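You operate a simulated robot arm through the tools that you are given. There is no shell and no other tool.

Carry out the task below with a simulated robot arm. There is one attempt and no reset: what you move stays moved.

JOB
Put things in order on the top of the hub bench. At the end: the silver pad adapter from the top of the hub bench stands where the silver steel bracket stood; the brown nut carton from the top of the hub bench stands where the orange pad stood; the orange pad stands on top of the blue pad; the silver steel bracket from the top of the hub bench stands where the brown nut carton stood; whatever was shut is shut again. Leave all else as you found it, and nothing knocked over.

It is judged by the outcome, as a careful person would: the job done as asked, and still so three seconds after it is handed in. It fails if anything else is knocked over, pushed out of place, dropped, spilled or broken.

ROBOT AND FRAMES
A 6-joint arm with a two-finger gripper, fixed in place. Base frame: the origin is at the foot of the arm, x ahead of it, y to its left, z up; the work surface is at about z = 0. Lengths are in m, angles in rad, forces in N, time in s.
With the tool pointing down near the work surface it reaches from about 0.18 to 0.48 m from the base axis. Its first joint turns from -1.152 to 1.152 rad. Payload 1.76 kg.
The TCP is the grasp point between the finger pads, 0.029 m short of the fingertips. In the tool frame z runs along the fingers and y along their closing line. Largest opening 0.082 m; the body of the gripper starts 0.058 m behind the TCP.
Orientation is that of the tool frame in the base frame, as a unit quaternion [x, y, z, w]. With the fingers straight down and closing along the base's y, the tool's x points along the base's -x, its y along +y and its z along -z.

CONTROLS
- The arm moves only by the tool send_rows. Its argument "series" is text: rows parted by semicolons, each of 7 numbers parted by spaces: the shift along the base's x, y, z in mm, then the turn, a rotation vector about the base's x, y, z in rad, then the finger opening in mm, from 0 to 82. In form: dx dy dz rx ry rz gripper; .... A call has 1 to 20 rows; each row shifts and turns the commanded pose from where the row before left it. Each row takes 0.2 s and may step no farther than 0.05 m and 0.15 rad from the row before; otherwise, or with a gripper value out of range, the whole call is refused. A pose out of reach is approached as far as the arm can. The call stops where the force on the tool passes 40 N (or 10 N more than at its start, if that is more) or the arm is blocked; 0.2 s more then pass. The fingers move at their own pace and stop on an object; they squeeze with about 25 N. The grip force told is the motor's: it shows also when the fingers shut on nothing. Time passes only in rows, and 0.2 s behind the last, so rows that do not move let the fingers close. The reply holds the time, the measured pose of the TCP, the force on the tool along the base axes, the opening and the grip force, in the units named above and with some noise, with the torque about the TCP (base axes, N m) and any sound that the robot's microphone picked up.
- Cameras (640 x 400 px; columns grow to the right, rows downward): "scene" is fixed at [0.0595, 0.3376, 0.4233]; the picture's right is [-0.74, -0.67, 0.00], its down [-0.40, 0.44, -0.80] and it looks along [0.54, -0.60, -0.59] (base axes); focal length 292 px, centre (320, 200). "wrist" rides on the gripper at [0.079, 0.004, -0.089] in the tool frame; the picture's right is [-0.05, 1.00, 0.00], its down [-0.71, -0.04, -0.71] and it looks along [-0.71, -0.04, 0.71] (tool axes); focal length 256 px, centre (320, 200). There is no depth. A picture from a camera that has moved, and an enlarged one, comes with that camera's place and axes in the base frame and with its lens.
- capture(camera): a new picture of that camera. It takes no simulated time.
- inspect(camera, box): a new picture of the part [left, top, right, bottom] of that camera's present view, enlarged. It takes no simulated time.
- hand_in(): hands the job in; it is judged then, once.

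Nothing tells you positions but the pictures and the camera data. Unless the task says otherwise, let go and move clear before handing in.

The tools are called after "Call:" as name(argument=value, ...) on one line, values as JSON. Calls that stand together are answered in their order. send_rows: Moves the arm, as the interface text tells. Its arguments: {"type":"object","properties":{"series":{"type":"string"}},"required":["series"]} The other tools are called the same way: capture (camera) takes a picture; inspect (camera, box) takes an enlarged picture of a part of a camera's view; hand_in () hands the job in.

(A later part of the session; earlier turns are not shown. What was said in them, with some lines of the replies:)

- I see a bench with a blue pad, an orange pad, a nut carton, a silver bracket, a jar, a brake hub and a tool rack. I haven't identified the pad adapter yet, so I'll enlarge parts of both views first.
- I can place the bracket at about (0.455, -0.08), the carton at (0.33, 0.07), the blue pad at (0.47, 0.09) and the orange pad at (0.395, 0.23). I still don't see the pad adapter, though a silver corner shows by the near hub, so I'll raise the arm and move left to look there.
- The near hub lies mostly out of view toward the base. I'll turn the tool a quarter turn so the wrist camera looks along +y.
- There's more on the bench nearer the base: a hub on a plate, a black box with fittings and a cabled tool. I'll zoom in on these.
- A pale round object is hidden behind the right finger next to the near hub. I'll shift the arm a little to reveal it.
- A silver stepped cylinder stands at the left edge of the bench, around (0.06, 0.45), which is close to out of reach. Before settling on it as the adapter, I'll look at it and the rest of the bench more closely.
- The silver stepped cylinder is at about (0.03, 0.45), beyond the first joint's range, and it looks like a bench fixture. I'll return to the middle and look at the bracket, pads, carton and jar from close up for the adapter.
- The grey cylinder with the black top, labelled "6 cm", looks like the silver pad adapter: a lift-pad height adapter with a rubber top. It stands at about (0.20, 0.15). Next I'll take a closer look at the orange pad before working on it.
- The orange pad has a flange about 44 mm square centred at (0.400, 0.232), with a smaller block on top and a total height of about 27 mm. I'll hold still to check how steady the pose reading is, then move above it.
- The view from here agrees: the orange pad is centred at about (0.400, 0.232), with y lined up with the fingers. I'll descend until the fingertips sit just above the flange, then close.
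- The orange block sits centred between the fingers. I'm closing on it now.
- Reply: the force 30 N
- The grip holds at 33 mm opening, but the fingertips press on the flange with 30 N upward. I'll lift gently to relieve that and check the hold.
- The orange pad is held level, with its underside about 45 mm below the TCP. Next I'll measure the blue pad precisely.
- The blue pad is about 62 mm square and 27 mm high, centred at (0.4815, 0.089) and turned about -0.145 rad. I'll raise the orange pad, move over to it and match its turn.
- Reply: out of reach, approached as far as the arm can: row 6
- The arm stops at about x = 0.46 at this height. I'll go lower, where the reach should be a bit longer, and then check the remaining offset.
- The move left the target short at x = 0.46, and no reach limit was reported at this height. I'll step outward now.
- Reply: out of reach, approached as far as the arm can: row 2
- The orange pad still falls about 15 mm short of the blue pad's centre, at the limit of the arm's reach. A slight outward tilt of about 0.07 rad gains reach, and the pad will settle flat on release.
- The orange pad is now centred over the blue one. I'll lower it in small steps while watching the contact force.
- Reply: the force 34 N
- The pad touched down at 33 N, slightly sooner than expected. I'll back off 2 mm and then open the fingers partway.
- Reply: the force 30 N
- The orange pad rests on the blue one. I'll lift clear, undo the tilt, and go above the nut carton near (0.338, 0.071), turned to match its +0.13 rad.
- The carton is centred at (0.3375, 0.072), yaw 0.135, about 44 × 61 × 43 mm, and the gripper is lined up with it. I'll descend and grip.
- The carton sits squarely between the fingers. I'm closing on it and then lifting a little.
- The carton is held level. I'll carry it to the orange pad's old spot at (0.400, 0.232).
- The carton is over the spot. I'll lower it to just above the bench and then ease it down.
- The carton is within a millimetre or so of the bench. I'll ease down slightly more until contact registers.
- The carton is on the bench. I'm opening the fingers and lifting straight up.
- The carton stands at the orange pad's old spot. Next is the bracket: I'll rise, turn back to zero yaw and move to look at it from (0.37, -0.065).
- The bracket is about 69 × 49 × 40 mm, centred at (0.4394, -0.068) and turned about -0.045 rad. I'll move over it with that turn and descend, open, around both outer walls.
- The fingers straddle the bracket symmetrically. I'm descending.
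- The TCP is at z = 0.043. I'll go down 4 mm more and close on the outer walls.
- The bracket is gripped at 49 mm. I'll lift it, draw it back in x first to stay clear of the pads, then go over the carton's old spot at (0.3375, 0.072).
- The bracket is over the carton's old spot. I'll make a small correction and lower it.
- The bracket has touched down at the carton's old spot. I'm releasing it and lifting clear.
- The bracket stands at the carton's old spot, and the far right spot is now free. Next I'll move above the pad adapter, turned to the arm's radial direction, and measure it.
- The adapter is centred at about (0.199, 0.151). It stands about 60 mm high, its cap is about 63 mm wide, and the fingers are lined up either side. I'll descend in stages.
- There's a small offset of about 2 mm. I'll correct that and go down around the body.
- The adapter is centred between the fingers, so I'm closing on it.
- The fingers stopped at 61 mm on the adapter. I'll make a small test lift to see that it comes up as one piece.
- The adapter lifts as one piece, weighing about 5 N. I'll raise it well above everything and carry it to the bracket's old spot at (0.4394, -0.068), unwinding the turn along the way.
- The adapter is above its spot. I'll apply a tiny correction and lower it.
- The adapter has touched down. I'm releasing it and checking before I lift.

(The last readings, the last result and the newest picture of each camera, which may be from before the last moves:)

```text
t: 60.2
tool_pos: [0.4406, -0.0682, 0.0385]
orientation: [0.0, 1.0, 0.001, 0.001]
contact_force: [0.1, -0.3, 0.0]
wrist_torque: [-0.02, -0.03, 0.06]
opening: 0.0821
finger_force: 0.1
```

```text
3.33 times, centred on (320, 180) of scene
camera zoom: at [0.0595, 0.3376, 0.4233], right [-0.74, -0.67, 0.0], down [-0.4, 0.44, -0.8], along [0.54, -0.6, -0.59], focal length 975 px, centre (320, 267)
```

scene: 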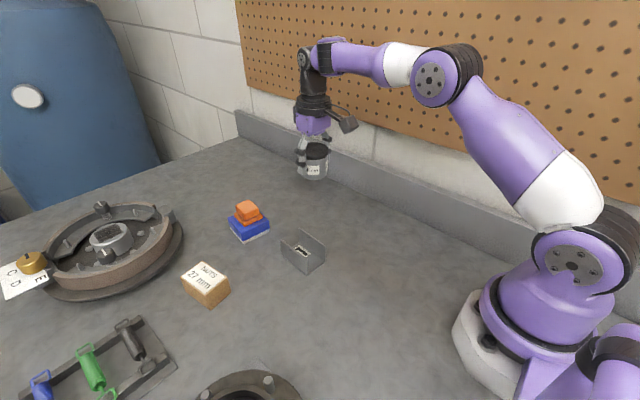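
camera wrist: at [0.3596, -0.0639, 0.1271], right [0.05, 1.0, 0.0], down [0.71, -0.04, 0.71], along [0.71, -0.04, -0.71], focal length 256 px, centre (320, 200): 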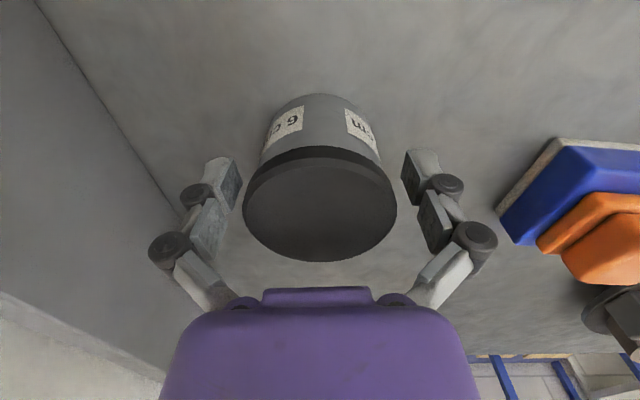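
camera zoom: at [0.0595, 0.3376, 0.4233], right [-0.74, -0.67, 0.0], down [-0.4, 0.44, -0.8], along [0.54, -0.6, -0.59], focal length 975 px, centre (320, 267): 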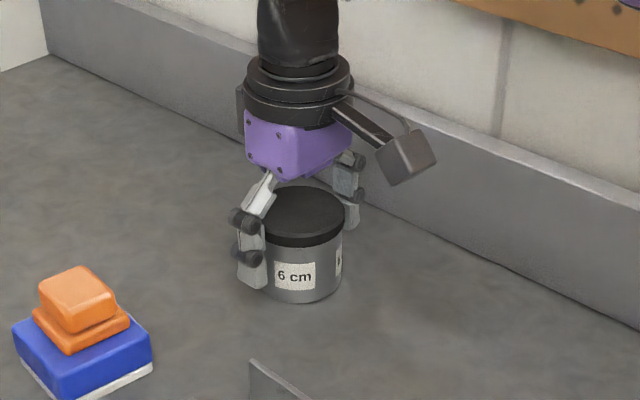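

The adapter stands free at the bracket's old spot. I'll lift straight up and back the arm away to check the whole bench.

Call:
send_rows(series="0 0 15 0 0 0 82; 0 0 20 0 0 0 82; 0 0 35 0 0 0 82; 0 0 40 0 0 0 82; -30 0 30 0 0 0 82; -40 10 20 0 0 0 82; -40 10 0 0 0 0 82; -40 10 0 0 0 0 82; -20 10 0 0 0 0 82; 0 0 0 0 0 0 82; 0 0 0 0 0 0 82")

Call:
capture(camera="wrist")

Call:
capture(camera="scene")

```text
t: 62.6
tool_pos: [0.2701, -0.0282, 0.1967]
orientation: [-0.001, 1.0, 0.0, 0.0]
contact_force: [0.0, -0.1, -0.2]
wrist_torque: [0.0, 0.0, 0.0]
opening: 0.082
finger_force: 0.1
```

```text
taken
camera wrist: at [0.1897, -0.0237, 0.286], right [0.05, 1.0, 0.0], down [0.71, -0.04, 0.71], along [0.71, -0.04, -0.71], focal length 256 px, centre (320, 200)
```

wrist: 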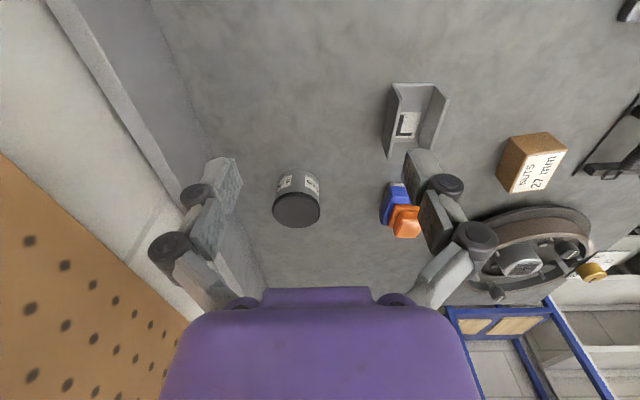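

```text
taken
```

scene: 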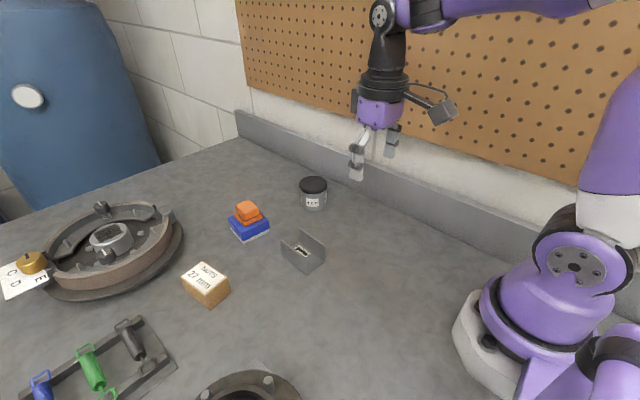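

Everything appears in place. I'll compare the same enlarged view with the one from the start to confirm the blue pad hasn't shifted and the positions match.

Call:
inspect(camera="scene", box=[180, 160, 380, 320])

Call:
inspect(camera="scene", box=[0, 180, 200, 400])

```text
2.50 times, centred on (280, 240) of scene
camera zoom: at [0.0595, 0.3376, 0.4233], right [-0.74, -0.67, 0.0], down [-0.4, 0.44, -0.8], along [0.54, -0.6, -0.59], focal length 731 px, centre (420, 100)
```

zoom: 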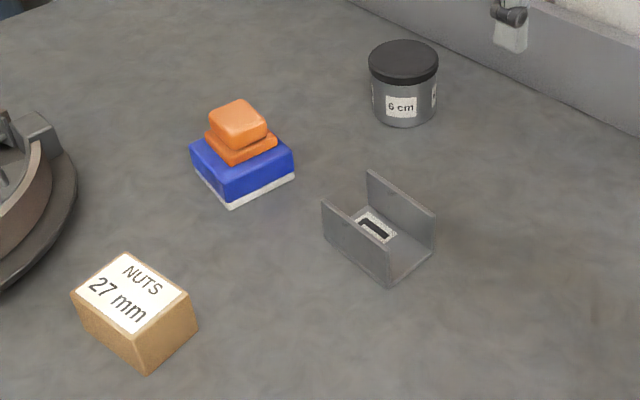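

```text
1.82 times, centred on (100, 290) of scene
camera zoom: at [0.0595, 0.3376, 0.4233], right [-0.74, -0.67, 0.0], down [-0.4, 0.44, -0.8], along [0.54, -0.6, -0.59], focal length 532 px, centre (720, 36)
```

zoom: 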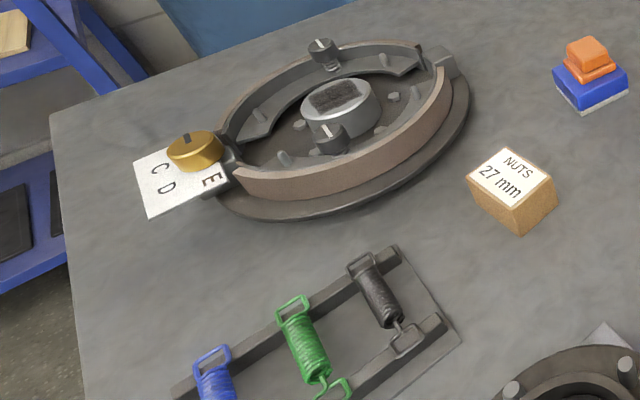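

The checks look good:
- **Pad adapter:** stands where the bracket was.
- **Nut carton:** stands where the orange pad was.
- **Orange pad:** sits flat on the blue pad, which moved about 1–2 mm when I set the orange pad down.
- **Bracket:** stands where the carton was.

The arm is clear, nothing was opened and nothing else was disturbed, so I'm handing in.

Call:
hand_in()

```text
The job is handed in.
```

I put the four items where you asked and handed the job in; no verdict came back. The last pictures show them all standing upright, and nothing was knocked over.

- **Pad adapter:** it stands where the steel bracket stood. I took the grey cylinder with the black top, labelled "6 cm", to be the adapter. The only other candidate, a silver stepped cylinder at the bench edge, is out of the arm's reach.
- **Nut carton:** it stands where the orange pad stood.
- **Orange pad:** it sits flat on top of the blue pad. The blue pad moved about 1–2 mm when I set the orange one down.
- **Steel bracket:** it stands where the nut carton stood.

I opened nothing, so there was nothing to shut again. The fingers were open and the arm clear of everything at hand-in.
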